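You operate a simulated robot arm through the tools that you are given. There is no shell and no other tool.

The job below is to be done with a simulated robot arm. You get a single attempt, and the scene is never put back.

## Task
Open the outer cabinet door, scrub the splash off its inside and shut it again.
Fine: use the scrub pad and put it back. Set down upright: scrub pad. Where these are worked on the way, their far stop is far enough and under half their travel is too little: outer cabinet door. What is to be rubbed or washed off counts as gone when no trace of it is left.
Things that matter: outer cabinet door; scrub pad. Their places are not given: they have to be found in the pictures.

Only the result counts: the job must be done as asked and must still hold three seconds after the hand-in. Knocking over, shifting, dropping, spilling or breaking anything else fails it.

## Robot
A 7-joint arm with a two-finger parallel gripper, fixed in place. Base frame: the origin is at the foot of the arm, x ahead of it, y to its left, z up; the work surface is at about z = 930. Lengths are in mm, angles in degrees, forces in N, time in s.
Its first joint turns from -149.0 to 149.0 degrees. Payload 3.43 kg.
Tool frame: the origin (TCP) lies between the finger pads and is the grasp point; the fingertips stand 30 mm ahead of it; z points along the fingers, y is the line along which they close. Largest opening 94 mm; finger width 28, thickness 10; the body of the gripper, 50 by 96 mm, starts 55 mm behind the TCP.
Orientation is told as [roll, pitch, yaw] about the base's x, y, z axes, in that order, counted from this pose: with the fingers straight down and closing along the base's y, the tool's x points along the base's -x, its y along +y and its z along -z.

## Interface
- The arm moves only by the tool step_arm. Its argument "steps" is a list that holds one entry, the list of rows, each a list of 7 numbers: the shift along the base's x, y, z in mm, then the turn, a rotation vector about the base's x, y, z in degrees, then the opening, from 0 (shut) to 1 (fully open). In form: [[[x, y, z, ax, ay, az, hand], ...]]. A call has 1 to 20 rows; each row shifts and turns the commanded pose from where the row before left it. A row lasts 0.2 s, in which the tool goes at most 50 mm and 8.6 degrees; a call with a longer step from one row to the next is refused whole, and so is a gripper value outside its range. A pose out of reach is approached as far as the arm can. The call stops where the force on the tool passes 90 N (or 10 N more than at its start, if that is more) or the arm is blocked; 0.2 s more then pass. The fingers move at their own pace (about 45 mm/s each) and stop on an object; they squeeze with about 41 N. The grip force told is the motor's: it shows also when the fingers shut on nothing. Time passes only in rows, and 0.2 s behind the last, so rows that do not move let the fingers close. The reply holds the time, the measured pose of the TCP, the force on the tool along the base axes, the opening and the grip force, in the units named above and with some noise, with the torque about the TCP (base axes, N m) and any sound that the robot's microphone picked up.
- Cameras (640 x 400 px; columns grow to the right, rows downward): "scene" is fixed at [215.1, -665.1, 1380.5]; the picture's right is [0.94, -0.34, 0.00], its down [-0.15, -0.41, -0.90] and it looks along [0.31, 0.85, -0.43] (base axes); focal length 318 px, centre (320, 200). "wrist" rides on the gripper at [76, 14, -102] in the tool frame; the picture's right is [-0.18, 0.98, 0.00], its down [-0.75, -0.14, -0.64] and it looks along [-0.63, -0.12, 0.77] (tool axes); focal length 243 px, centre (320, 200).
- get_image(camera): a new picture of that camera. It takes no simulated time.
- locate(camera, pixels): for up to 12 pixels [column, row] of the newest picture of that camera ("zoom" is the newest enlarged one), the place [x, y, z] in the base frame of the surface seen there, good to about 2 mm, but the place of the scene camera against the robot may be out by one fixed shift of up to 18 mm in any direction. It takes no simulated time.
- close_up(camera, box): a new picture of the part [left, top, right, bottom] of that camera's present view, enlarged. It takes no simulated time.
- sign_off(): hands the job in; it is judged then, once.

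Leave the gripper open and the arm clear of the work at the hand-in unless told otherwise.

The tools are called after "Emit:" by a JSON object that holds its "fn" and its "kwargs". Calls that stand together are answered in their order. step_arm: Moves the arm, as the interface text tells. Its arguments: {"type":"object","properties":{"steps":{"type":"array","items":{"type":"array","items":{"type":"array","items":{"type":"number"}}}}},"required":["steps"]} The other tools are called the same way: get_image (camera) takes a picture; locate (camera, pixels) gives the place of the surface under pixels of a picture; close_up (camera, box) takes an enlarged picture of a part of a camera's view; sign_off () hands the job in.

At the start:

```text
time_s: 0.0
tool_pos: [642.4, 750.5, 1215.7]
ee_rot: [0.0, 0.0, 0.0]
contact_force: [-0.5, 0.8, 0.0]
ft_torque: [-0.02, 0.0, 0.0]
finger_gap: 94.0
grasp_force: 0.1
```

scene: 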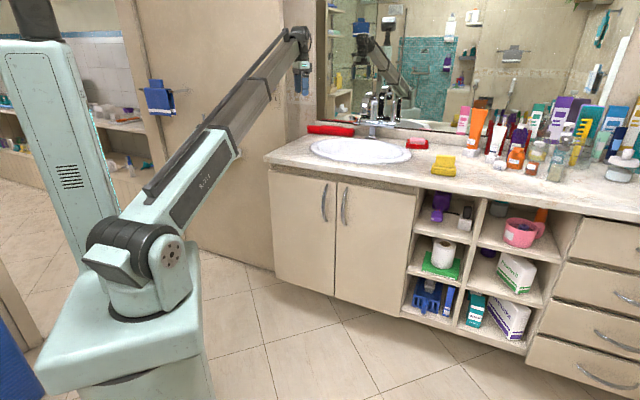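
wrist: 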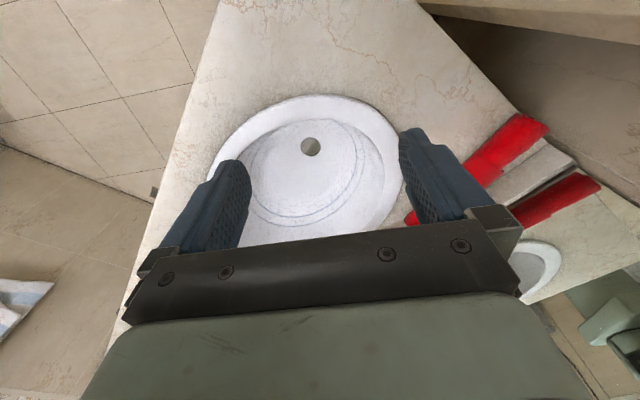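

I'll start by looking closely at the cabinet doors (scene about columns 265-415, rows 160-320) and the items on the counter (yellow block at about 444,165, red block at 417,143).

Emit:
{"fn": "close_up", "kwargs": {"camera": "scene", "box": [250, 100, 490, 250]}}

Emit:
{"fn": "close_up", "kwargs": {"camera": "scene", "box": [250, 150, 442, 270]}}

```text
2.67 times, centred on (370, 175) of scene
```

zoom: 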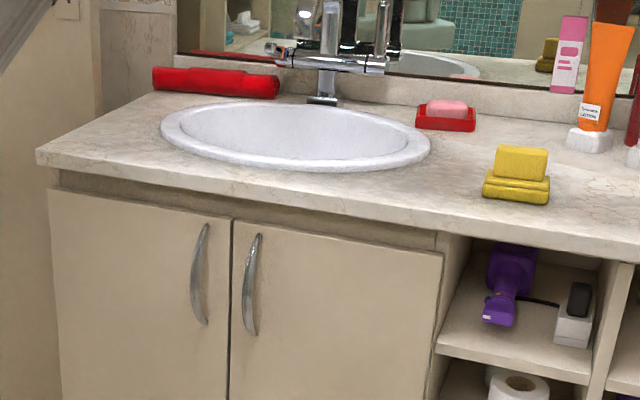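

```text
3.33 times, centred on (346, 210) of scene
```

zoom: 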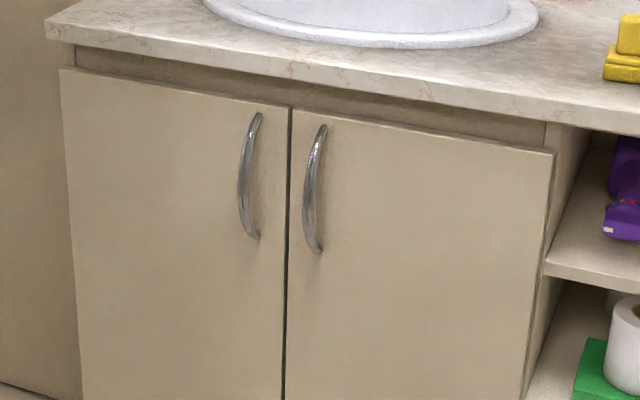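

The left door (scene about 305,230) is at the outer end of the cabinet, the right one next to shelves. I'll locate the door corners, handles, countertop edge and the yellow pad.

Emit:
{"fn": "locate", "kwargs": {"camera": "zoom", "pixels": [[66, 74], [286, 110], [82, 395], [258, 116], [238, 180], [256, 236], [324, 128], [305, 190], [318, 248], [548, 152], [60, 30], [170, 57]]}}

Emit:
{"fn": "locate", "kwargs": {"camera": "scene", "pixels": [[269, 172], [273, 275], [332, 296], [334, 186], [323, 202], [344, 207], [444, 158], [442, 170], [444, 174], [432, 172], [456, 174], [417, 143]]}}

```text
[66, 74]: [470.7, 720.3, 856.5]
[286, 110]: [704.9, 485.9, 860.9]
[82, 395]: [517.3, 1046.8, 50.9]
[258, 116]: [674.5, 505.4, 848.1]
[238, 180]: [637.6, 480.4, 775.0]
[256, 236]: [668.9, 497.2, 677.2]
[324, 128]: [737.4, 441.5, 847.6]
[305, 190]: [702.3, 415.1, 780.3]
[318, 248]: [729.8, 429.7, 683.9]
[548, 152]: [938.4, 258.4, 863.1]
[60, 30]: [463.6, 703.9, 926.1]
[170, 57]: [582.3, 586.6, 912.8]
```

```text
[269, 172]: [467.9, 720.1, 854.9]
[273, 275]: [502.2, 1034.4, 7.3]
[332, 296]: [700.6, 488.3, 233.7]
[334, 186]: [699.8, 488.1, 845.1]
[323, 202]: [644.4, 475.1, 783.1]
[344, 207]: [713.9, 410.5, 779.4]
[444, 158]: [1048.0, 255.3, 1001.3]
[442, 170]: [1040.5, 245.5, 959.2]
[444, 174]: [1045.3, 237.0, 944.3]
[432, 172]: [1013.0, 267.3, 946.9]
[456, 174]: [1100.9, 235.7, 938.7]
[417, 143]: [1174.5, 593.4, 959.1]
```

The cabinet front runs at 45° to the base axes. Next, a close look at the yellow object at about (444,165) and at the other counter items, to be sure which is the scrub pad.

Emit:
{"fn": "close_up", "kwargs": {"camera": "scene", "box": [412, 140, 476, 180]}}

Emit:
{"fn": "close_up", "kwargs": {"camera": "scene", "box": [290, 110, 450, 210]}}

Emit:
{"fn": "close_up", "kwargs": {"camera": "scene", "box": [400, 180, 560, 340]}}

Emit:
{"fn": "close_up", "kwargs": {"camera": "scene", "box": [450, 80, 640, 200]}}

```text
10.00 times, centred on (444, 160) of scene
```

zoom: 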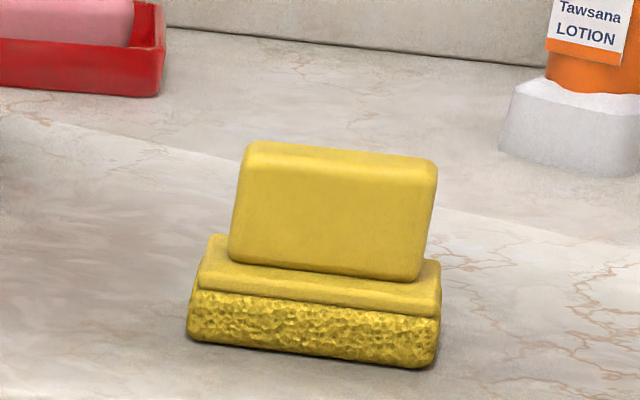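

```text
4.00 times, centred on (370, 160) of scene
```

zoom: 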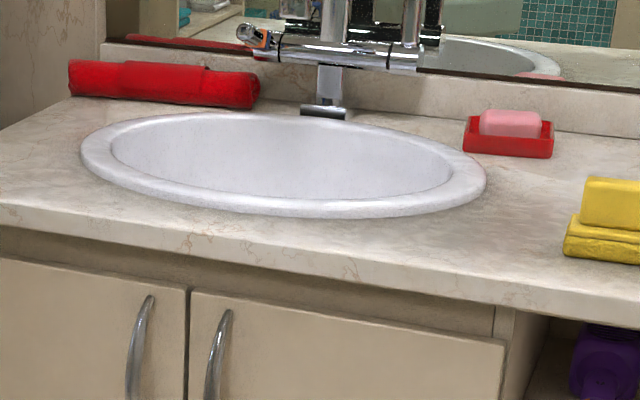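

```text
2.50 times, centred on (480, 260) of scene
```

zoom: 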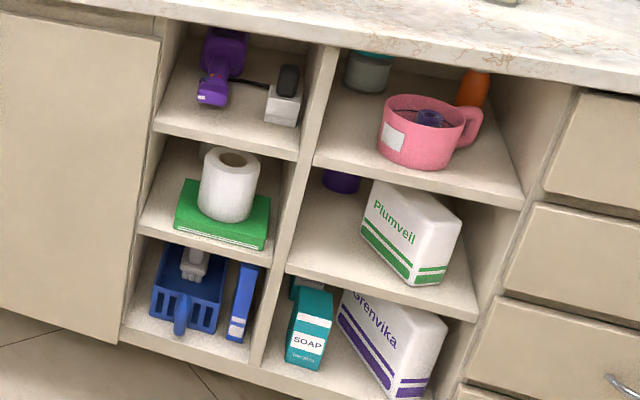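

```text
3.33 times, centred on (545, 140) of scene
```

zoom: 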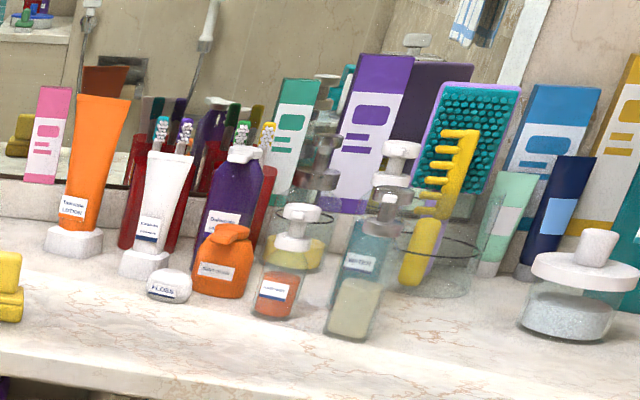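

The yellow object is the scrub pad: a rough sponge slab with a handle block on top. I'll enlarge it again and locate its corners.

Emit:
{"fn": "close_up", "kwargs": {"camera": "scene", "box": [412, 140, 476, 180]}}

Emit:
{"fn": "locate", "kwargs": {"camera": "zoom", "pixels": [[250, 152], [430, 165], [258, 143], [340, 150], [235, 255], [415, 272], [215, 240], [195, 325], [425, 355], [435, 270], [205, 280], [310, 230]]}}

```text
10.00 times, centred on (444, 160) of scene
```

zoom: 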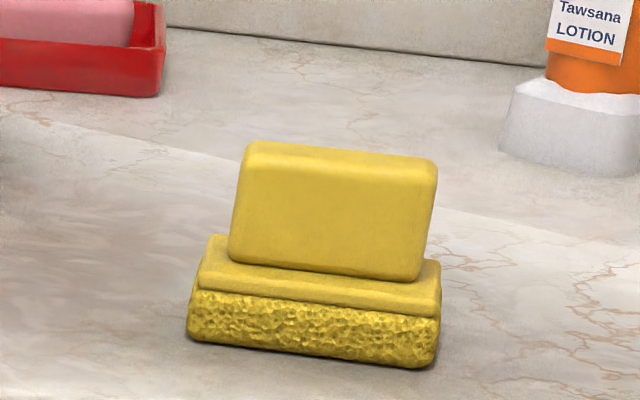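

```text
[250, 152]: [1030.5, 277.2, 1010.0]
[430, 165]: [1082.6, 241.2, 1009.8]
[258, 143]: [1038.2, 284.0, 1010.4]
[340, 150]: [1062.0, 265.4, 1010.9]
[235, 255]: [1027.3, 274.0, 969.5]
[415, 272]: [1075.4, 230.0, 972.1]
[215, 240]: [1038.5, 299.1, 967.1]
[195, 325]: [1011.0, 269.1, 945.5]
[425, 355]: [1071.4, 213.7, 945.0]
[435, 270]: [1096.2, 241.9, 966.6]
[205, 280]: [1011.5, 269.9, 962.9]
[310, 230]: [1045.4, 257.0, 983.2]
```

The pad is clear now: its handle block is about 70 mm long, about 20-25 mm thick, with long side roughly parallel to the cabinet front. Now I'll locate points on the arm itself (shoulder hub at about 170,255, elbow, wrist) to learn its geometry.

Emit:
{"fn": "get_image", "kwargs": {"camera": "scene"}}

Emit:
{"fn": "locate", "kwargs": {"camera": "scene", "pixels": [[170, 255], [120, 235], [150, 300], [195, 185], [235, 140], [225, 155], [250, 95], [300, 35], [303, 65], [303, 90], [110, 340], [60, 150]]}}

Emit:
{"fn": "close_up", "kwargs": {"camera": "scene", "box": [40, 0, 340, 340]}}

```text
taken
```

scene: 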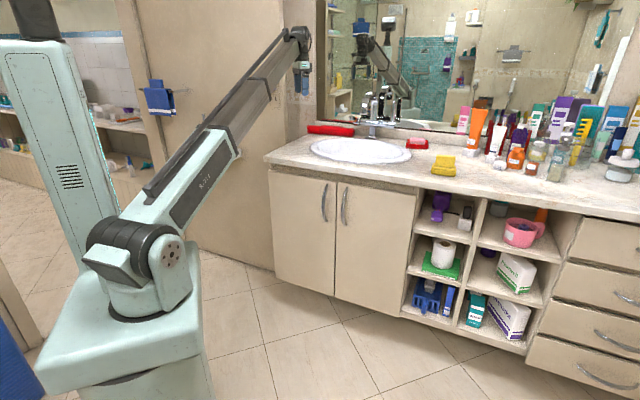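

```text
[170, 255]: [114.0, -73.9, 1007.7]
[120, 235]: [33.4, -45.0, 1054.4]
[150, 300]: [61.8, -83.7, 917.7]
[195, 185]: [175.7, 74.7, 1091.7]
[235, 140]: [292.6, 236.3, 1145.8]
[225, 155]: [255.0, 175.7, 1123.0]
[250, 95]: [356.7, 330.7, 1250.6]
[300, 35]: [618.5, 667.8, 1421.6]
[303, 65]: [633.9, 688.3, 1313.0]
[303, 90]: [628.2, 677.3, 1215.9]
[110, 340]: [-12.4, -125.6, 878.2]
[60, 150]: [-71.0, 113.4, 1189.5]
```

```text
1.18 times, centred on (190, 170) of scene
```

zoom: 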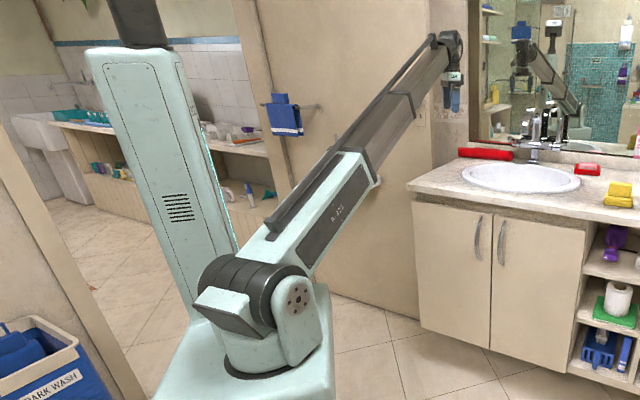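

The arm is a straight telescoping-looking one with its shoulder near z ≈ 1010. First I'll turn the tool by 45° about z to square up with the cabinet and move it back a bit from the sink, staying high (z ≈ 1215).

Emit:
{"fn": "step_arm", "kwargs": {"steps": [[[3.7, -28.4, 0, 0, 0, 7.5, 1], [3.7, -28.4, 0, 0, 0, 7.5, 1], [3.7, -28.4, 0, 0, 0, 7.5, 1], [3.7, -28.4, 0, 0, 0, 7.5, 1], [3.7, -28.4, 0, 0, 0, 7.5, 1], [3.7, -28.4, 0, 0, 0, 7.5, 1]]]}}

```text
time_s: 1.3
tool_pos: [665.3, 599.4, 1212.7]
ee_rot: [0.2, -1.5, 40.1]
contact_force: [-0.2, 0.7, -0.1]
ft_torque: [-0.01, -0.02, -0.04]
finger_gap: 94.3
grasp_force: 0.1
out of reach, approached as far as the arm can: row 6
stopped in row 6: the force on the tool passed its limit at 107 N (the readings are from after the stop); the commanded pose is now the measured one
```

The last row was flagged out of reach with a force spike. I'll look at what the arm looks like now.

Emit:
{"fn": "get_image", "kwargs": {"camera": "scene"}}

Emit:
{"fn": "get_image", "kwargs": {"camera": "wrist"}}

```text
taken
```

scene: 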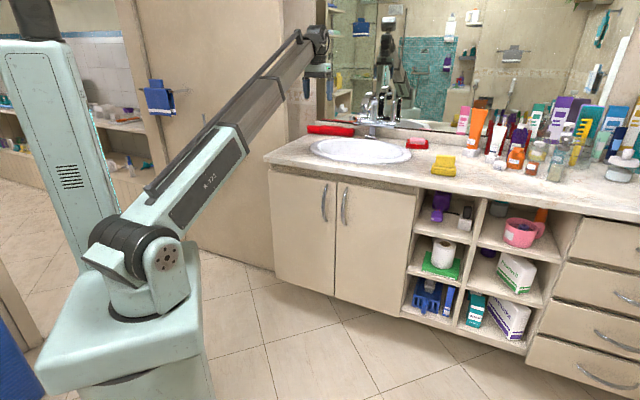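

```text
taken
```

wrist: 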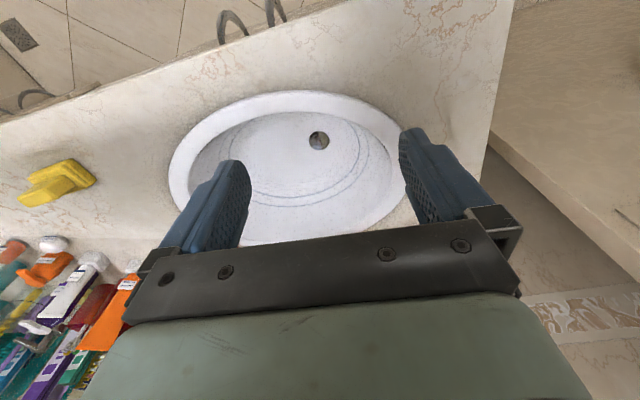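

I'm at (665,599,1213), yaw 40. I'll test small moves to find which direction is limited: first straight back 20 mm without turning.

Emit:
{"fn": "step_arm", "kwargs": {"steps": [[[-7, -7, 0, 0, 0, 0, 1], [-7, -7, 0, 0, 0, 0, 1]]]}}

```text
time_s: 1.9
tool_pos: [651.3, 585.3, 1211.8]
ee_rot: [0.2, -1.7, 40.1]
contact_force: [14.8, 16.0, -38.0]
ft_torque: [0.01, -0.79, -0.36]
finger_gap: 94.1
grasp_force: 0.1
```

The force reading is 44 N though nothing seems to touch. I'll hold still for a moment and read again.

Emit:
{"fn": "step_arm", "kwargs": {"steps": [[[0, 0, 0, 0, 0, 0, 1], [0, 0, 0, 0, 0, 0, 1], [0, 0, 0, 0, 0, 0, 1]]]}}

Emit:
{"fn": "close_up", "kwargs": {"camera": "scene", "box": [230, 10, 390, 110]}}

```text
time_s: 2.7
tool_pos: [652.0, 585.6, 1212.3]
ee_rot: [0.2, -1.8, 39.9]
contact_force: [14.2, 14.8, -40.8]
ft_torque: [0.49, -1.17, -0.27]
finger_gap: 94.0
grasp_force: 0.0
```

```text
4.00 times, centred on (310, 60) of scene
```

zoom: 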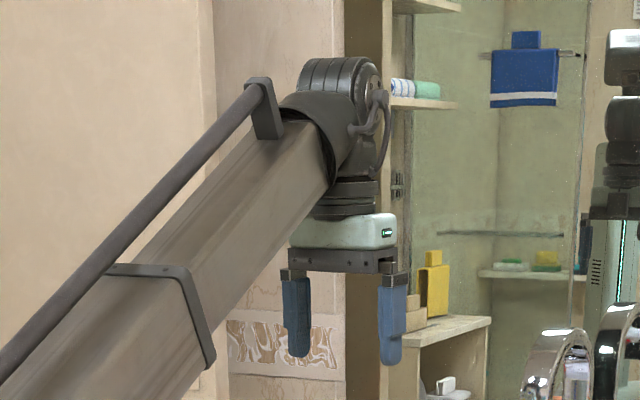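

The close-up shows the gripper's body (white box) pressed against the telescoping beam: the tool was bent back too far. Tilting the tool forward relieves that, so I'll tilt it up toward the cabinet.

Emit:
{"fn": "step_arm", "kwargs": {"steps": [[[10, 10, 0, 5.3, -5.3, 0, 1], [0, 0, 0, 5.3, -5.3, 0, 1], [0, 0, 0, 5.3, -5.3, 0, 1], [0, 0, 0, 5.3, -5.3, 0, 1]]]}}

```text
time_s: 3.7
tool_pos: [660.1, 593.5, 1211.7]
ee_rot: [3.2, -31.6, 39.2]
contact_force: [0.8, -1.1, 0.1]
ft_torque: [-0.02, -0.01, 0.0]
finger_gap: 93.9
grasp_force: 0.0
```

Free again. I'll continue tilting until the fingers point horizontally at the cabinet (yaw 45), moving sideways toward the left door's handle (u ≈ 117).

Emit:
{"fn": "step_arm", "kwargs": {"steps": [[[0, 0, 0, -1.73, -1.73, 4.24, 1], [7, -7, 0, 5.91, -5.91, 0, 1], [7, -7, 0, 5.91, -5.91, 0, 1], [7, -7, 0, 5.91, -5.91, 0, 1], [7, -7, 0, 5.91, -5.91, 0, 1], [7, -7, 0, 5.91, -5.91, 0, 1], [7, -7, 0, 5.91, -5.91, 0, 1], [7, -7, 0, 5.91, -5.91, 0, 1]]]}}

```text
time_s: 5.5
tool_pos: [710.1, 545.9, 1212.0]
ee_rot: [139.8, -89.8, -94.5]
contact_force: [0.2, 0.2, 0.5]
ft_torque: [-0.01, 0.03, 0.03]
finger_gap: 94.0
grasp_force: 0.1
```

The tool is horizontal, facing the cabinet. Now back away to d ≈ 755 (in front of the counter edge) and come down to z ≈ 1000.

Emit:
{"fn": "step_arm", "kwargs": {"steps": [[[-31.4, -31.4, 0, 0, 0, 0, 1], [-31.4, -31.4, 0, 0, 0, 0, 1], [-31.4, -31.4, 0, 0, 0, 0, 1], [0, 0, -42, 0, 0, 0, 1], [0, 0, -42, 0, 0, 0, 1], [0, 0, -42, 0, 0, 0, 1], [0, 0, -42, 0, 0, 0, 1], [0, 0, -42, 0, 0, 0, 1]]]}}

```text
time_s: 7.3
tool_pos: [617.0, 453.7, 1001.3]
ee_rot: [64.4, -90.0, -19.4]
contact_force: [-0.4, -0.6, 0.0]
ft_torque: [-0.01, -0.02, 0.0]
finger_gap: 94.2
grasp_force: 0.0
```

Clear so far. I'll back off another 15 mm and go down to z ≈ 772, the middle of the handle; the fingers are open and straddle the handle's line.

Emit:
{"fn": "step_arm", "kwargs": {"steps": [[[-5.3, -5.3, -38, 0, 0, 0, 1], [-5.3, -5.3, -38, 0, 0, 0, 1], [0, 0, -38, 0, 0, 0, 1], [0, 0, -38, 0, 0, 0, 1], [0, 0, -38, 0, 0, 0, 1], [0, 0, -38, 0, 0, 0, 1]]]}}

Emit:
{"fn": "get_image", "kwargs": {"camera": "wrist"}}

Emit:
{"fn": "get_image", "kwargs": {"camera": "scene"}}

```text
time_s: 8.7
tool_pos: [603.9, 442.6, 773.1]
ee_rot: [108.6, -89.9, -63.4]
contact_force: [-0.2, 0.6, -0.3]
ft_torque: [0.0, 0.0, 0.02]
finger_gap: 93.9
grasp_force: 0.2
```

```text
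taken
```

wrist: 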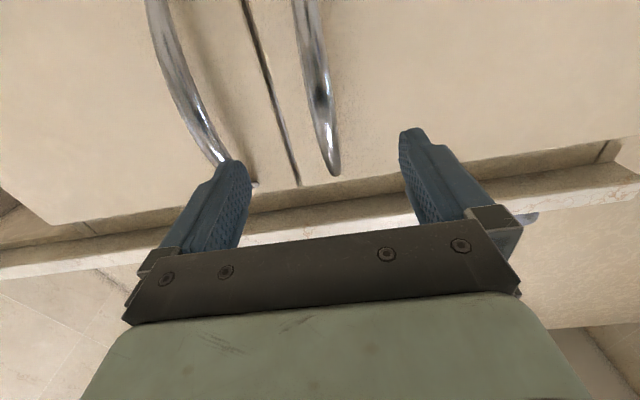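

```text
taken
```

scene: 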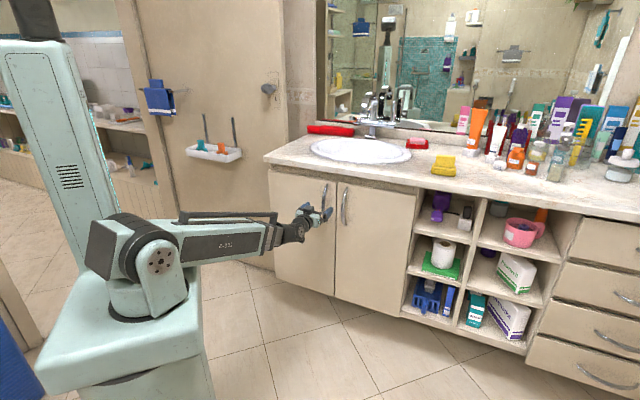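

The wrist picture (upside down here) shows the left door's handle running from about (308,20) to (334,170), between the fingers. I'll locate points on it.

Emit:
{"fn": "locate", "kwargs": {"camera": "wrist", "pixels": [[310, 30], [315, 60], [320, 90], [325, 120], [330, 150], [335, 172], [250, 20], [270, 80], [290, 150], [400, 100], [450, 50], [250, 190]]}}

Emit:
{"fn": "close_up", "kwargs": {"camera": "wrist", "box": [200, 0, 460, 200]}}

```text
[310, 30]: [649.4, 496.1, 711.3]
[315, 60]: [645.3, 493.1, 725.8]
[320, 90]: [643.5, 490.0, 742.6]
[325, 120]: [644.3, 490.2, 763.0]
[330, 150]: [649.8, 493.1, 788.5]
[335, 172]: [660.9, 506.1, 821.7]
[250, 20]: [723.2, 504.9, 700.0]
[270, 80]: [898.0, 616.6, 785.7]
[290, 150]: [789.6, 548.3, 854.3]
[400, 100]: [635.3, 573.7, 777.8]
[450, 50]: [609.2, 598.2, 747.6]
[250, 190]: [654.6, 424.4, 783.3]
```

```text
2.00 times, centred on (330, 100) of wrist
```

zoom: 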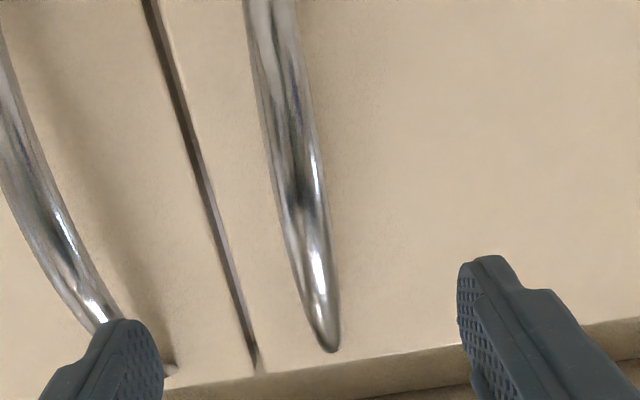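

The handle's middle is at about (644,490), z ≈ 750, u ≈ 108.5, d ≈ 801; the door face is at d ≈ 854. I'll move in so the TCP is on the bar, then close the gripper.

Emit:
{"fn": "step_arm", "kwargs": {"steps": [[[0, 4, -10, 0, 0, 0, 1], [-3, 5, -10, 0, 0, 0, 1], [15, 15, 0, 0, 0, 0, 1], [15, 15, 0, 0, 0, 0, 1], [16, 11, 0, 0, 0, 0, 1]]]}}

Emit:
{"fn": "get_image", "kwargs": {"camera": "wrist"}}

```text
time_s: 9.9
tool_pos: [649.3, 491.0, 753.7]
ee_rot: [81.8, -89.9, -36.5]
contact_force: [0.3, 0.1, -0.3]
ft_torque: [0.01, -0.03, 0.03]
finger_gap: 94.1
grasp_force: 0.1
```

```text
taken
```

wrist: 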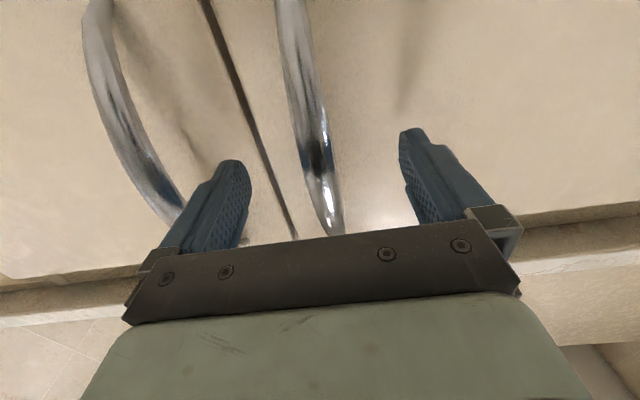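

The bar is between the fingers and nearly centred. Small centring shift, then close the fingers on it.

Emit:
{"fn": "step_arm", "kwargs": {"steps": [[[-2, 2, 0, 0, 0, 0, 1], [0, 0, 0, 0, 0, 0, 0], [0, 0, 0, 0, 0, 0, 0], [0, 0, 0, 0, 0, 0, 0], [0, 0, 0, 0, 0, 0, 0], [0, 0, 0, 0, 0, 0, 0], [0, 0, 0, 0, 0, 0, 0]]]}}

Emit:
{"fn": "get_image", "kwargs": {"camera": "wrist"}}

```text
time_s: 11.5
tool_pos: [646.5, 491.4, 755.2]
ee_rot: [64.9, -89.9, -19.9]
contact_force: [5.3, -19.6, -0.8]
ft_torque: [-0.39, -0.27, -0.12]
finger_gap: 18.0
grasp_force: 43.9
```

```text
taken
```

wrist: 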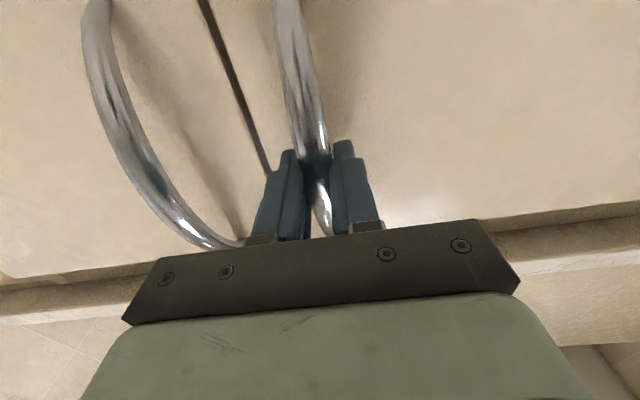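

Gripped at an 18 mm gap. The hinge should be at about u = -187, so I'll pull along that arc, turning the tool with the door, starting with about 10°.

Emit:
{"fn": "step_arm", "kwargs": {"steps": [[[-11.3, -6.8, 0, 0, 0, -2.5, 0], [-11.3, -6.9, 0, 0, 0, -2.5, 0], [-11.8, -5.8, 0, 0, 0, -2.5, 0], [-11.8, -5.9, 0, 0, 0, -2.5, 0]]]}}

Emit:
{"fn": "get_image", "kwargs": {"camera": "scene"}}

```text
time_s: 12.0
tool_pos: [637.0, 485.1, 754.6]
ee_rot: [-48.1, -89.4, 92.6]
contact_force: [-23.1, 38.9, -9.3]
ft_torque: [0.25, 1.2, 0.29]
finger_gap: 17.4
grasp_force: 45.0
out of reach, approached as far as the arm can: row 1, 2
stopped in row 2: the force on the tool passed its limit at 108 N (the readings are from after the stop); the commanded pose is now the measured one
```

```text
taken
```

scene: 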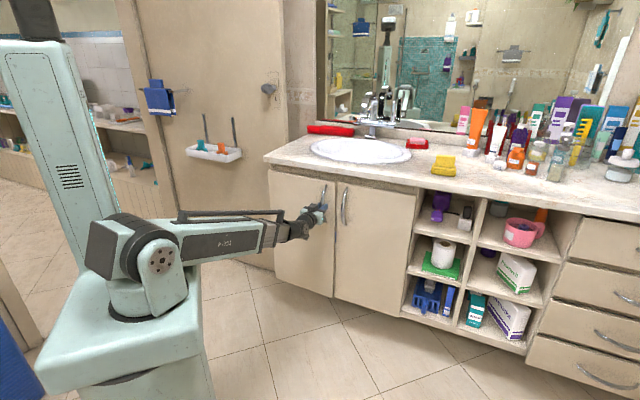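

The door moved about 11 mm, but the rows were flagged out of reach — likely a wrist-joint limit on the turn. I'll test by pulling back without turning.

Emit:
{"fn": "step_arm", "kwargs": {"steps": [[[-6, -2.5, 0, 0, 0, 0, 0], [-6, -3, 0, 0, 0, 0, 0]]]}}

```text
time_s: 12.6
tool_pos: [625.8, 478.6, 755.8]
ee_rot: [-49.5, -89.2, 93.8]
contact_force: [-29.3, 49.9, -15.0]
ft_torque: [0.77, 0.56, 0.38]
finger_gap: 17.7
grasp_force: 45.2
```

Pulling without turning works. The side force suggests the handle lies a bit more toward -u, so I'll ease that way, and then test a small turn alone.

Emit:
{"fn": "step_arm", "kwargs": {"steps": [[[-2.5, 2.5, 0, 0, 0, 0, 0], [0, 0, 0, 0, 0, -1.5, 0]]]}}

```text
time_s: 13.2
tool_pos: [624.5, 478.0, 755.3]
ee_rot: [-32.2, -89.3, 76.7]
contact_force: [-15.4, 24.4, -21.6]
ft_torque: [0.85, 0.06, 0.2]
finger_gap: 17.8
grasp_force: 44.7
```

No reach flag now. Continue the pull with small turns.

Emit:
{"fn": "step_arm", "kwargs": {"steps": [[[-10, -4, 0, 0, 0, -2, 0], [-11, -4, 0, 0, 0, -2, 0]]]}}

```text
time_s: 13.8
tool_pos: [619.3, 473.8, 757.3]
ee_rot: [-47.0, -89.0, 91.7]
contact_force: [-15.5, 26.3, -5.2]
ft_torque: [0.47, 1.52, 0.26]
finger_gap: 17.4
grasp_force: 45.5
out of reach, approached as far as the arm can: row 1, 2
stopped in row 2: the force on the tool passed its limit at 106 N (the readings are from after the stop); the commanded pose is now the measured one
```

Out of reach again once the turn is included. I'll look at the wrist and the beam up close.

Emit:
{"fn": "close_up", "kwargs": {"camera": "scene", "box": [240, 170, 368, 250]}}

Emit:
{"fn": "get_image", "kwargs": {"camera": "wrist"}}

```text
5.00 times, centred on (304, 210) of scene
```

zoom: 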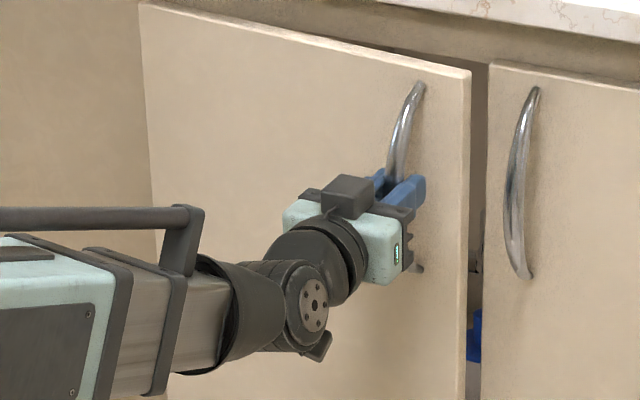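

```text
taken
```

wrist: 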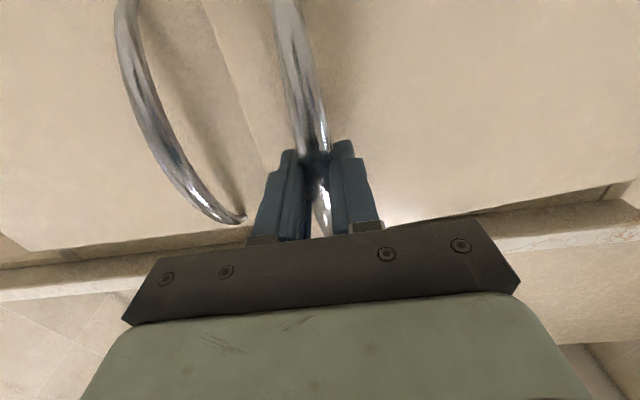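

The door is open about 6° and the beam looks fully retracted; the wrist seems near a roll limit for negative yaw. The bar can pivot in the grip, so I'll keep pulling along the arc without turning.

Emit:
{"fn": "step_arm", "kwargs": {"steps": [[[-9.5, -4, 0, 0, 0, 0, 0], [-10, -4, 0, 0, 0, 0, 0], [-12.5, -4.5, 0, 0, 0, 0, 0], [-12.5, -4.5, 0, 0, 0, 0, 0]]]}}

```text
time_s: 14.8
tool_pos: [580.3, 454.2, 757.9]
ee_rot: [-58.9, -88.8, 104.4]
contact_force: [-29.0, 75.4, -15.4]
ft_torque: [0.95, 0.7, 0.58]
finger_gap: 18.1
grasp_force: 45.2
out of reach, approached as far as the arm can: row 4
```

The door is open about 14°. The reach flags fit a wrist-roll limit in this arm posture rather than the position. I'll release the handle (the door should stay), slide straight up off it, and re-approach with the wrist in a better posture.

Emit:
{"fn": "step_arm", "kwargs": {"steps": [[[0, 0, 0, 0, 0, 0, 1], [0, 0, 0, 0, 0, 0, 1], [0, 0, 0, 0, 0, 0, 1], [0, 0, 0, 0, 0, 0, 1], [0, 0, 0, 0, 0, 0, 1], [0, 0, 0, 0, 0, 0, 1]]]}}

Emit:
{"fn": "get_image", "kwargs": {"camera": "wrist"}}

Emit:
{"fn": "close_up", "kwargs": {"camera": "scene", "box": [240, 150, 400, 250]}}

```text
time_s: 16.2
tool_pos: [581.3, 449.6, 758.6]
ee_rot: [-47.4, -89.0, 92.5]
contact_force: [0.1, -0.4, -0.4]
ft_torque: [-0.01, -0.01, 0.01]
finger_gap: 93.9
grasp_force: 0.0
```

```text
taken
```

wrist: 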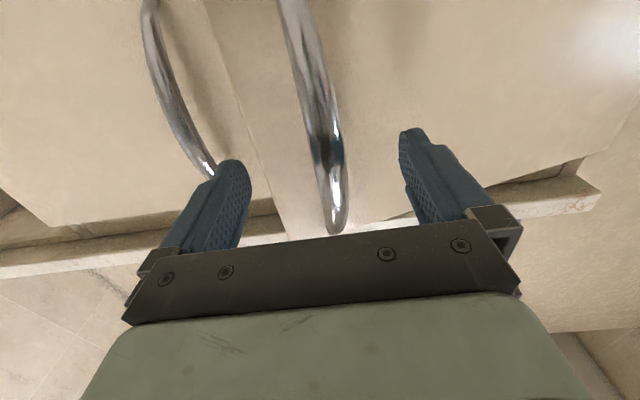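

```text
4.00 times, centred on (320, 200) of scene
```

zoom: 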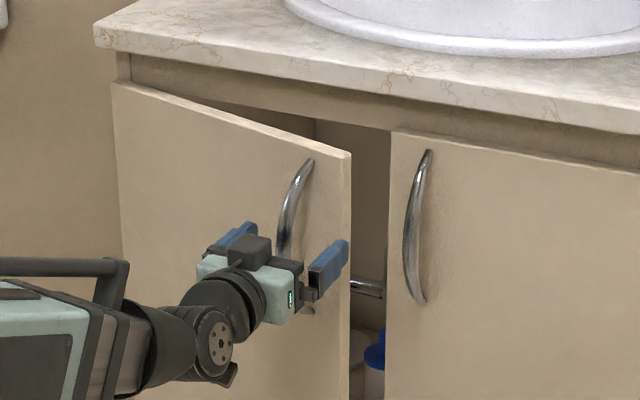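

The door stays open. Now I slide straight up off the handle to z ≈ 1000, easing slightly toward the counter to keep reach.

Emit:
{"fn": "step_arm", "kwargs": {"steps": [[[0, 0, 35, 0, 0, 0, 1], [0, 0, 40, 0, 0, 0, 1], [0, 0, 40, 0, 0, 0, 1], [4, 3, 40, 0, 0, 0, 1], [6, 4, 40, 0, 0, 0, 1], [6, 4, 40, 0, 0, 0, 1]]]}}

```text
time_s: 17.6
tool_pos: [598.4, 458.8, 994.2]
ee_rot: [-50.2, -89.3, 94.6]
contact_force: [0.1, 0.4, -0.4]
ft_torque: [0.02, -0.03, 0.0]
finger_gap: 93.9
grasp_force: 0.1
```

Now up to z ≈ 1210, then turn the tool into the beam's own vertical plane (yaw = azimuth ≈ 37.5°).

Emit:
{"fn": "step_arm", "kwargs": {"steps": [[[8, 6, 44, 0, 0, 0, 1], [8, 6, 44, 0, 0, 0, 1], [8, 6, 44, 0, 0, 0, 1], [8, 6, 44, 0, 0, 0, 1], [8, 6, 44, 0, 0, 0, 1], [0, 0, 0, 0, 0, -3.4, 1], [0, 0, 0, 0, 0, -3.5, 1]]]}}

```text
time_s: 19.2
tool_pos: [638.3, 492.3, 1213.5]
ee_rot: [-53.2, -89.1, 90.6]
contact_force: [-0.2, -0.2, 0.4]
ft_torque: [-0.01, -0.01, -0.01]
finger_gap: 93.8
grasp_force: 0.1
```

Aligned. Now I'll pitch the tool up about 35° past the beam's line so that the wrist bends the other way.

Emit:
{"fn": "step_arm", "kwargs": {"steps": [[[0, 0, 0, 4.26, -5.55, 0, 1], [0, 0, 0, 4.26, -5.55, 0, 1], [0, 0, 0, 4.26, -5.55, 0, 1], [0, 0, 0, 4.26, -5.55, 0, 1], [0, 0, 0, 4.26, -5.55, 0, 1]]]}}

Emit:
{"fn": "get_image", "kwargs": {"camera": "scene"}}

```text
time_s: 20.4
tool_pos: [647.0, 478.6, 1211.5]
ee_rot: [177.1, -71.4, -143.8]
contact_force: [-0.6, -0.8, -0.3]
ft_torque: [0.0, -0.02, 0.01]
finger_gap: 94.0
grasp_force: 0.0
out of reach, approached as far as the arm can: row 3, 4, 5
```

```text
taken
```

scene: 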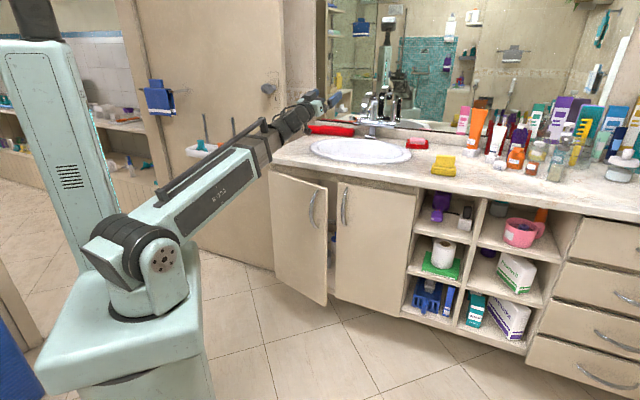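

The wrist joint won't bend past straight: bend-up directions need a roll to one side. So for the door's arc I should approach with the tool pointing to the right of the beam. First undo the pitch (back to horizontal), then turn yaw to ≈ 23°.

Emit:
{"fn": "step_arm", "kwargs": {"steps": [[[0, 0, 0, -4.26, 5.55, 0, 1], [0, 0, 0, -4.26, 5.55, 0, 1], [0, 0, 0, -4.26, 5.55, 0, 1], [0, 0, 0, -4.26, 5.55, 0, 1], [0, 0, 0, -4.26, 5.55, 0, 1], [0, 0, 0, 0, 0, -7.2, 1], [0, 0, 0, 0, 0, -7.2, 1]]]}}

```text
time_s: 22.0
tool_pos: [652.2, 474.0, 1212.6]
ee_rot: [-10.7, -81.1, 27.8]
contact_force: [-0.3, -0.5, 0.0]
ft_torque: [-0.04, -0.01, 0.02]
finger_gap: 94.1
grasp_force: 0.1
out of reach, approached as far as the arm can: row 1, 2
```

The commanded pose had followed the reached one, so orientation is now azimuth ≈ 17°, 9° below horizontal. I'll correct to horizontal, azimuth 23°, and move back to d ≈ 757 above the handle line.

Emit:
{"fn": "step_arm", "kwargs": {"steps": [[[-26, -2, 0, 2.07, -3.9, 3.0, 1], [-26, -2, 0, 2.07, -3.9, 3.0, 1], [0, 0, -40, 0, 0, 0, 1]]]}}

```text
time_s: 22.8
tool_pos: [596.6, 471.0, 1176.6]
ee_rot: [-99.7, -89.6, 123.0]
contact_force: [-0.2, -0.5, 0.5]
ft_torque: [-0.01, 0.04, -0.04]
finger_gap: 94.3
grasp_force: 0.1
```

Good: yaw 23.3°, horizontal. Now descend toward z ≈ 935 and check reach.

Emit:
{"fn": "step_arm", "kwargs": {"steps": [[[0, 0, -40, 0, 0, 0, 1], [0, 0, -40, 0, 0, 0, 1], [0, 0, -40, 0, 0, 0, 1], [0, 0, -40, 0, 0, 0, 1], [0, 0, -40, 0, 0, 0, 1], [0, 0, -40, 0, 0, 0, 1]]]}}

Emit:
{"fn": "get_image", "kwargs": {"camera": "wrist"}}

```text
time_s: 24.2
tool_pos: [598.8, 472.6, 930.3]
ee_rot: [-95.9, -89.5, 119.1]
contact_force: [-0.2, 0.2, -0.5]
ft_torque: [0.01, -0.03, -0.04]
finger_gap: 94.0
grasp_force: 0.1
```

```text
taken
```

wrist: 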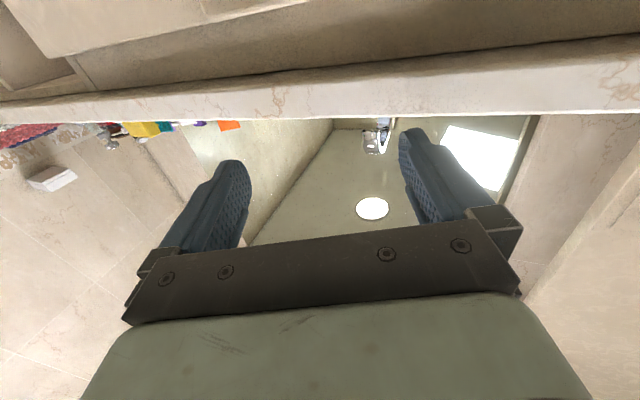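

No reach problem in this posture. Continue down to z ≈ 758 with the fingers straddling the bar at u ≈ 89, d ≈ 731.

Emit:
{"fn": "step_arm", "kwargs": {"steps": [[[-12, -12, -15, 0, 0, 0, 1], [-7, -7, -20, 0, 0, 0, 1], [0, 0, -35, 0, 0, 0, 1], [0, 0, -35, 0, 0, 0, 1]]]}}

Emit:
{"fn": "get_image", "kwargs": {"camera": "wrist"}}

```text
time_s: 25.2
tool_pos: [579.0, 451.8, 826.2]
ee_rot: [-93.2, -89.4, 116.5]
contact_force: [1.0, 0.2, 0.1]
ft_torque: [-0.02, -0.01, -0.02]
finger_gap: 94.1
grasp_force: 0.1
```

```text
taken
```

wrist: 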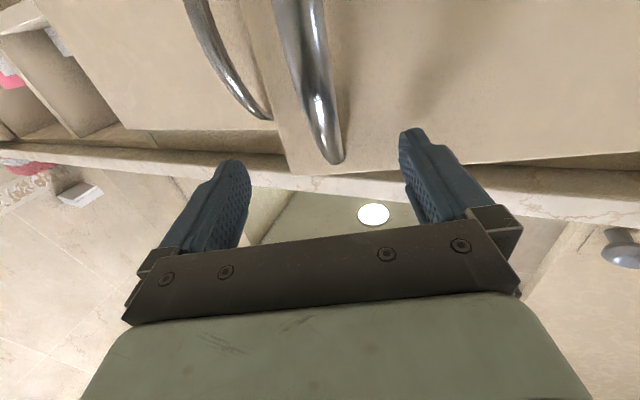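

The bar sits between the fingers (about 300-335 columns). I'll locate it to centre the grip.

Emit:
{"fn": "locate", "kwargs": {"camera": "wrist", "pixels": [[300, 20], [308, 50], [316, 90], [325, 130], [332, 155], [400, 80], [500, 60], [290, 160]]}}

```text
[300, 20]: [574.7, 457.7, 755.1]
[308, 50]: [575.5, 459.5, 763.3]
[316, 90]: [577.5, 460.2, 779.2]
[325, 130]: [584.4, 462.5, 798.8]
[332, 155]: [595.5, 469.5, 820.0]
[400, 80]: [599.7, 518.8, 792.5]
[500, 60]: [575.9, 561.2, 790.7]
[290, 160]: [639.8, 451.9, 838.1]
```

The bar's centre at z ≈ 758 is at about (581,462). I'll shift 10 mm in y, descend to z ≈ 757 and close.

Emit:
{"fn": "step_arm", "kwargs": {"steps": [[[2, 10.5, 0, 0, 0, 0, 1], [0, 0, -35, 0, 0, 0, 1], [0, 0, -34, 0, 0, 0, 1], [0, 0, 0, 0, 0, 0, 0], [0, 0, 0, 0, 0, 0, 0], [0, 0, 0, 0, 0, 0, 0], [0, 0, 0, 0, 0, 0, 0], [0, 0, 0, 0, 0, 0, 0], [0, 0, 0, 0, 0, 0, 0]]]}}

```text
time_s: 27.2
tool_pos: [583.4, 461.2, 757.4]
ee_rot: [-95.0, -89.7, 118.0]
contact_force: [9.8, -24.0, -7.2]
ft_torque: [0.53, 0.01, -0.1]
finger_gap: 22.1
grasp_force: 44.4
```

Gripped (gap 22 mm). Now I follow the arc from about 13° to 20°, turning with the door.

Emit:
{"fn": "step_arm", "kwargs": {"steps": [[[-9.5, -3.9, 0, 0, 0, -2, 0], [-12.65, -3.7, 0, 0, 0, -2.5, 0], [-12.65, -3.7, 0, 0, 0, -2.5, 0]]]}}

```text
time_s: 28.0
tool_pos: [548.1, 449.7, 757.2]
ee_rot: [-87.1, -89.6, 103.1]
contact_force: [7.0, -30.3, -11.0]
ft_torque: [0.77, 0.03, 0.01]
finger_gap: 22.2
grasp_force: 45.2
```

It works smoothly. Continue from 20° to 40°.

Emit:
{"fn": "step_arm", "kwargs": {"steps": [[[-12.95, -2.6, 0, 0, 0, -2.5, 0], [-12.95, -2.6, 0, 0, 0, -2.5, 0], [-13.15, -1.4, 0, 0, 0, -2.5, 0], [-13.15, -1.4, 0, 0, 0, -2.5, 0], [-13.2, -0.3, 0, 0, 0, -2.5, 0], [-13.2, -0.3, 0, 0, 0, -2.5, 0]]]}}

```text
time_s: 29.4
tool_pos: [468.3, 441.2, 757.2]
ee_rot: [-71.4, -89.6, 72.5]
contact_force: [-1.0, -22.0, -16.5]
ft_torque: [0.63, 0.06, 0.09]
finger_gap: 22.2
grasp_force: 44.9
```

Tracking well at about 35°. Continue to 55°.

Emit:
{"fn": "step_arm", "kwargs": {"steps": [[[-13.2, 0.85, 0, 0, 0, -2.5, 0], [-13.2, 0.85, 0, 0, 0, -2.5, 0], [-13, 2.05, 0, 0, 0, -2.5, 0], [-13, 2.05, 0, 0, 0, -2.5, 0], [-12.8, 3.1, 0, 0, 0, -2.5, 0], [-12.8, 3.1, 0, 0, 0, -2.5, 0], [-12.5, 4.25, 0, 0, 0, -2.5, 0], [-12.5, 4.25, 0, 0, 0, -2.5, 0]]]}}

Emit:
{"fn": "get_image", "kwargs": {"camera": "scene"}}

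```text
time_s: 31.2
tool_pos: [366.1, 463.4, 757.6]
ee_rot: [-82.3, -89.5, 63.3]
contact_force: [-0.4, -1.1, -17.9]
ft_torque: [0.84, 0.44, 0.05]
finger_gap: 22.2
grasp_force: 45.3
```

```text
taken
```

scene: 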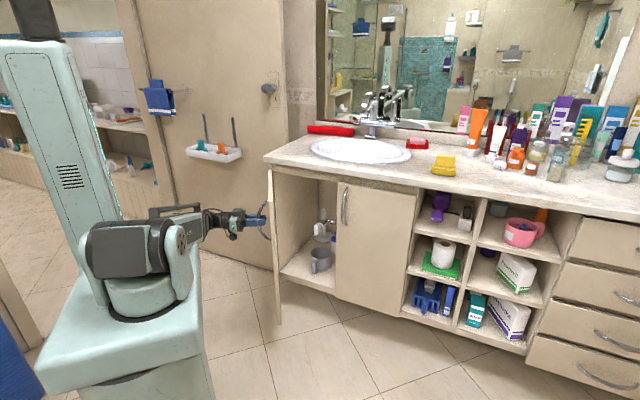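

The door is at about 55° open and tracking well. I'll continue toward 90° along the arc, without further turning so the wrist does not over-bend (the bar pivots in the fingers).

Emit:
{"fn": "step_arm", "kwargs": {"steps": [[[-12.15, 5.35, 0, 0, 0, 0, 0], [-12.15, 5.35, 0, 0, 0, 0, 0], [-11.6, 6.35, 0, 0, 0, 0, 0], [-11.6, 6.35, 0, 0, 0, 0, 0], [-11, 7.3, 0, 0, 0, 0, 0], [-11, 7.3, 0, 0, 0, 0, 0]]]}}

```text
time_s: 32.6
tool_pos: [297.9, 500.4, 758.4]
ee_rot: [-87.8, -89.4, 68.9]
contact_force: [2.6, 3.0, -20.2]
ft_torque: [0.78, -0.21, -0.04]
finger_gap: 21.5
grasp_force: 44.7
```

At about 70°, low forces. Continue to 90°.

Emit:
{"fn": "step_arm", "kwargs": {"steps": [[[-10.25, 8.25, 0, 0, 0, 0, 0], [-10.25, 8.25, 0, 0, 0, 0, 0], [-9.5, 9.1, 0, 0, 0, 0, 0], [-9.5, 9.1, 0, 0, 0, 0, 0], [-8.7, 10, 0, 0, 0, 0, 0], [-8.7, 10, 0, 0, 0, 0, 0], [-7.8, 10.6, 0, 0, 0, 0, 0], [-7.8, 10.6, 0, 0, 0, 0, 0]]]}}

Emit:
{"fn": "get_image", "kwargs": {"camera": "scene"}}

```text
time_s: 34.4
tool_pos: [220.7, 573.9, 760.1]
ee_rot: [-131.1, -89.5, 111.8]
contact_force: [-41.4, -29.2, 6.0]
ft_torque: [0.64, -0.52, -0.44]
finger_gap: 17.8
grasp_force: 44.5
```

```text
taken
```

scene: 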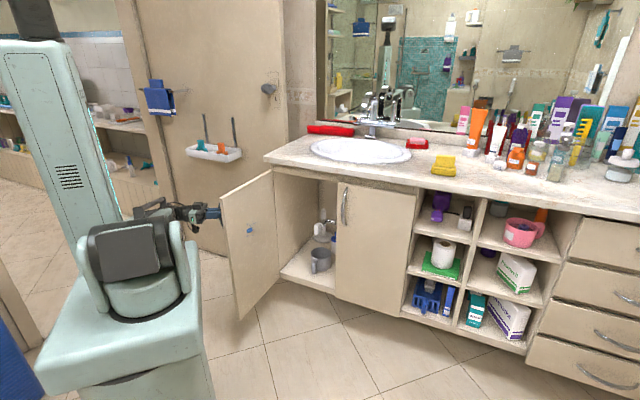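

The door is at about 90° and the splash is visible: a small blue spot at scene (250,229) on its inner face. I'll push a little further to see whether there is more travel.

Emit:
{"fn": "step_arm", "kwargs": {"steps": [[[-9.5, 6.5, 0, 0, 0, 0, 0], [-8, 10, 0, 0, 0, 0, 0], [-7, 10.5, 0, 0, 0, 0, 0]]]}}

```text
time_s: 35.2
tool_pos: [200.6, 606.1, 758.2]
ee_rot: [-136.4, -89.6, 117.8]
contact_force: [25.0, 11.7, 30.8]
ft_torque: [0.57, -0.21, 0.13]
finger_gap: 18.0
grasp_force: 44.9
```

Still moving freely, now about 97°. I'll go on toward the far stop in small steps.

Emit:
{"fn": "step_arm", "kwargs": {"steps": [[[-6.5, 11.5, 0, 0, 0, 0, 0], [-5.5, 12, 0, 0, 0, 0, 0], [-5, 12, 0, 0, 0, 0, 0]]]}}

```text
time_s: 36.0
tool_pos: [182.5, 640.9, 757.5]
ee_rot: [-88.4, -89.5, 69.7]
contact_force: [43.3, 16.4, 7.0]
ft_torque: [0.91, -0.61, 0.28]
finger_gap: 18.0
grasp_force: 45.4
```

About 104°. A little more, following the handle inward to relieve the radial force.

Emit:
{"fn": "step_arm", "kwargs": {"steps": [[[-1.5, 13.5, 0, 0, 0, 0, 0], [-3, 13, 0, 0, 0, 0, 0], [-3, 13, 0, 0, 0, 0, 0]]]}}

Emit:
{"fn": "get_image", "kwargs": {"camera": "scene"}}

```text
time_s: 36.6
tool_pos: [175.9, 645.0, 759.2]
ee_rot: [-95.1, -89.3, 74.3]
contact_force: [-0.5, -12.0, 5.3]
ft_torque: [1.24, -0.83, -0.17]
finger_gap: 18.0
grasp_force: 45.1
stopped in row 3: the force on the tool passed its limit at 101 N (the readings are from after the stop); the commanded pose is now the measured one
```

```text
taken
```

scene: 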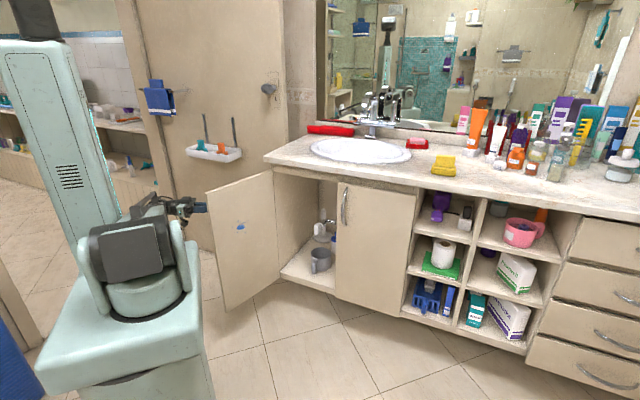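

The force stop suggests the far stop at about 105°. Now a close-up of the splash at scene (240,227) and locating it and the door's corners.

Emit:
{"fn": "close_up", "kwargs": {"camera": "scene", "box": [200, 160, 296, 320]}}

Emit:
{"fn": "close_up", "kwargs": {"camera": "scene", "box": [220, 212, 260, 242]}}

Emit:
{"fn": "locate", "kwargs": {"camera": "scene", "pixels": [[240, 227], [236, 227], [245, 227], [240, 223], [240, 231], [209, 193], [271, 175], [222, 300], [226, 309], [272, 268], [250, 200], [215, 220]]}}

```text
2.50 times, centred on (248, 240) of scene
```

zoom: 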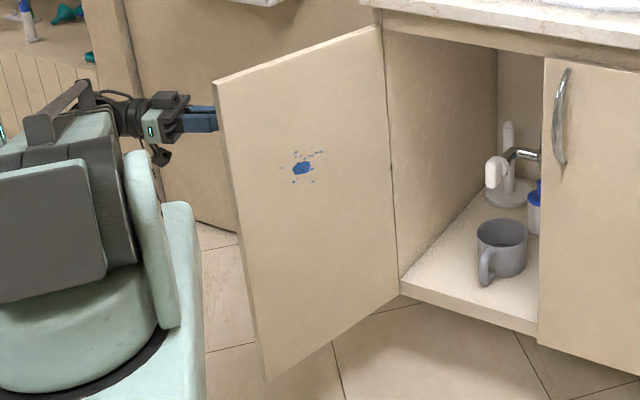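

```text
13.33 times, centred on (240, 227) of scene
```

zoom: 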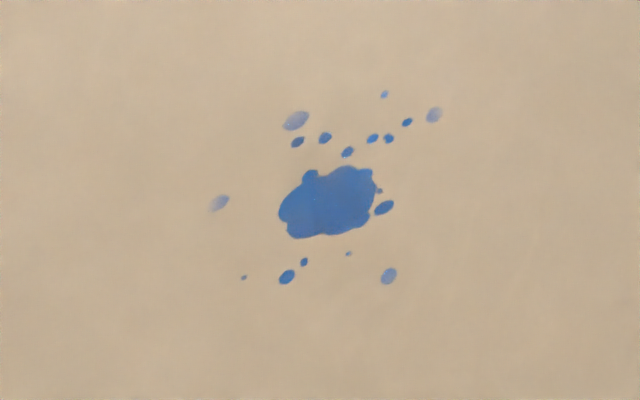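

```text
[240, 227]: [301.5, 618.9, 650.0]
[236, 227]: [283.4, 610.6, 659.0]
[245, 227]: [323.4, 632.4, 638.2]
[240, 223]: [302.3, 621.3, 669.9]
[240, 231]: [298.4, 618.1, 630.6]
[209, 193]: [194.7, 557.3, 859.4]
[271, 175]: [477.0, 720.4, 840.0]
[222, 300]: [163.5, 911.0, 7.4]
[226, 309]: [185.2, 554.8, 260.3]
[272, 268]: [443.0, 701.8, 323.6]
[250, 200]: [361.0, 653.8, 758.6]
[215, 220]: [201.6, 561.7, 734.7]
```

The splash is a blue blot with drops around it. I'll locate its extreme drops in the enlarged picture.

Emit:
{"fn": "locate", "kwargs": {"camera": "zoom", "pixels": [[220, 203], [244, 277], [287, 277], [388, 275], [433, 115], [384, 94], [296, 121], [327, 203], [349, 254], [407, 122], [100, 200], [540, 200]]}}

Emit:
{"fn": "get_image", "kwargs": {"camera": "wrist"}}

```text
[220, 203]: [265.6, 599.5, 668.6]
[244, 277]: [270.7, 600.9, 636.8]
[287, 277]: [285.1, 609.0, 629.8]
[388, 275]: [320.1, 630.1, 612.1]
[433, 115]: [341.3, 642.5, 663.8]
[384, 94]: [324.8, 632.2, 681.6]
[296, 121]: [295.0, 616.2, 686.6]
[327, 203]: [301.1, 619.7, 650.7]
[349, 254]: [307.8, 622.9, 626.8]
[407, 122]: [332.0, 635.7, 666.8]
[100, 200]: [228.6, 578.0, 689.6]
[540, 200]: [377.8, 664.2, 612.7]
```

```text
taken
```

wrist: 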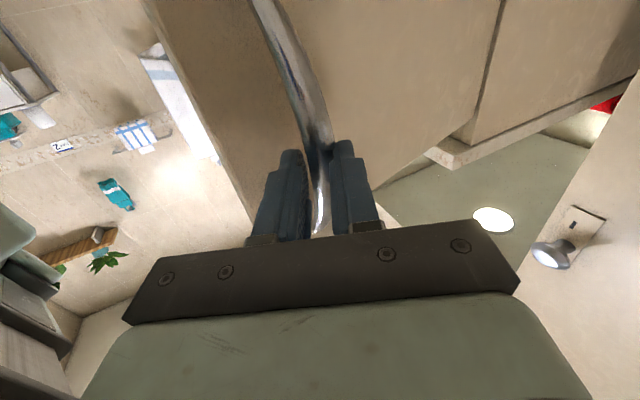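

The door is at its stop: its inner face runs at azimuth 30°, so it is 105° open; the splash spans about 93 × 81 mm around (301,620,650) in scene coordinates. Before releasing the handle I check the arm's clearance.

Emit:
{"fn": "close_up", "kwargs": {"camera": "scene", "box": [70, 160, 230, 260]}}

```text
4.00 times, centred on (150, 210) of scene
```

zoom: 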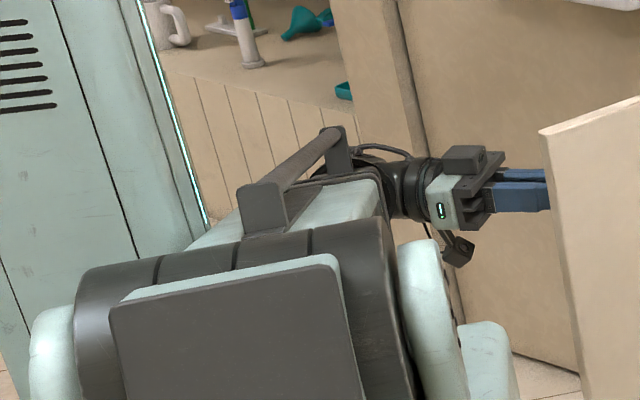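

I can see the small camera cube under the gripper too. I'll check how far the tan panel behind the arm is.

Emit:
{"fn": "locate", "kwargs": {"camera": "scene", "pixels": [[160, 120], [180, 165], [200, 190], [220, 165], [250, 160], [215, 240], [140, 150], [196, 150]]}}

```text
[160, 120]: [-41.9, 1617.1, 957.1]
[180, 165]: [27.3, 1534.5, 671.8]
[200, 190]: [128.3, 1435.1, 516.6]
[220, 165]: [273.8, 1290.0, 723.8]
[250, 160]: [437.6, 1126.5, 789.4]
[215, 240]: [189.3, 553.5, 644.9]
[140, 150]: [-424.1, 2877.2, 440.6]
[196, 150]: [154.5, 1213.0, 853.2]
```

Plenty of room behind. I open the fingers only partly (to about 40 mm, so they don't touch the door) and back straight off the bar.

Emit:
{"fn": "step_arm", "kwargs": {"steps": [[[0, 0, 0, 0, 0, 0, 0.43], [0, 0, 0, 0, 0, 0, 0.43], [0, 0, 0, 0, 0, 0, 0.43], [-9.35, 3.55, 0, 0, 0, 0.5, 0.43], [-9.35, 3.55, 0, 0, 0, 1, 0.43], [-9.35, 3.55, 0, 0, 0, 1, 0.43], [-9.35, 3.55, 0, 0, 0, 1.5, 0.43], [-9.35, 3.55, 0, 0, 0, 1.5, 0.43]]]}}

Emit:
{"fn": "get_image", "kwargs": {"camera": "wrist"}}

```text
time_s: 38.4
tool_pos: [127.7, 664.5, 758.6]
ee_rot: [-84.4, -89.0, 69.3]
contact_force: [-0.5, 0.3, -0.5]
ft_torque: [-0.01, 0.0, -0.02]
finger_gap: 40.5
grasp_force: 0.0
```

```text
taken
```

wrist: 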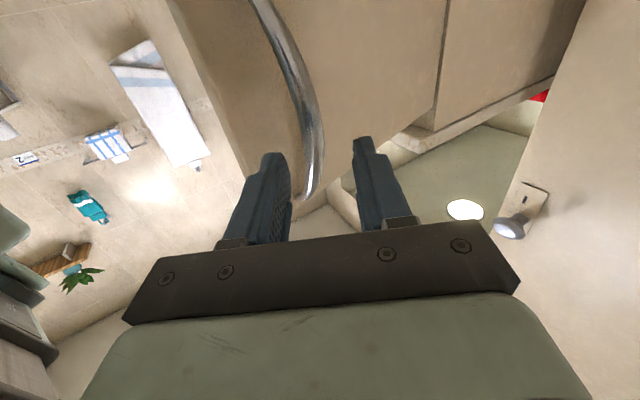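

Clear of the handle. Back off a bit more, then rise while turning the tool left.

Emit:
{"fn": "step_arm", "kwargs": {"steps": [[[-18, 8, 0, 0, 0, 2, 0.43], [-18, 8, 0, 0, 0, 2, 0.43], [0, 0, 38, 0, 0, 5, 0.43], [0, 0, 40, 0, 0, 6, 0.6], [0, 0, 40, 0, 0, 6, 0.8], [0, 0, 40, 0, 0, 6, 1], [0, 0, 40, 0, 0, 6, 1], [0, 0, 40, 0, 0, 6, 1], [0, 0, 40, 0, 0, 6, 1], [0, 0, 40, 0, 0, 6, 1]]]}}

```text
time_s: 40.6
tool_pos: [92.7, 680.0, 1076.7]
ee_rot: [-86.9, -88.9, 122.9]
contact_force: [0.7, 0.2, 0.0]
ft_torque: [0.03, 0.03, -0.01]
finger_gap: 93.9
grasp_force: 0.1
```

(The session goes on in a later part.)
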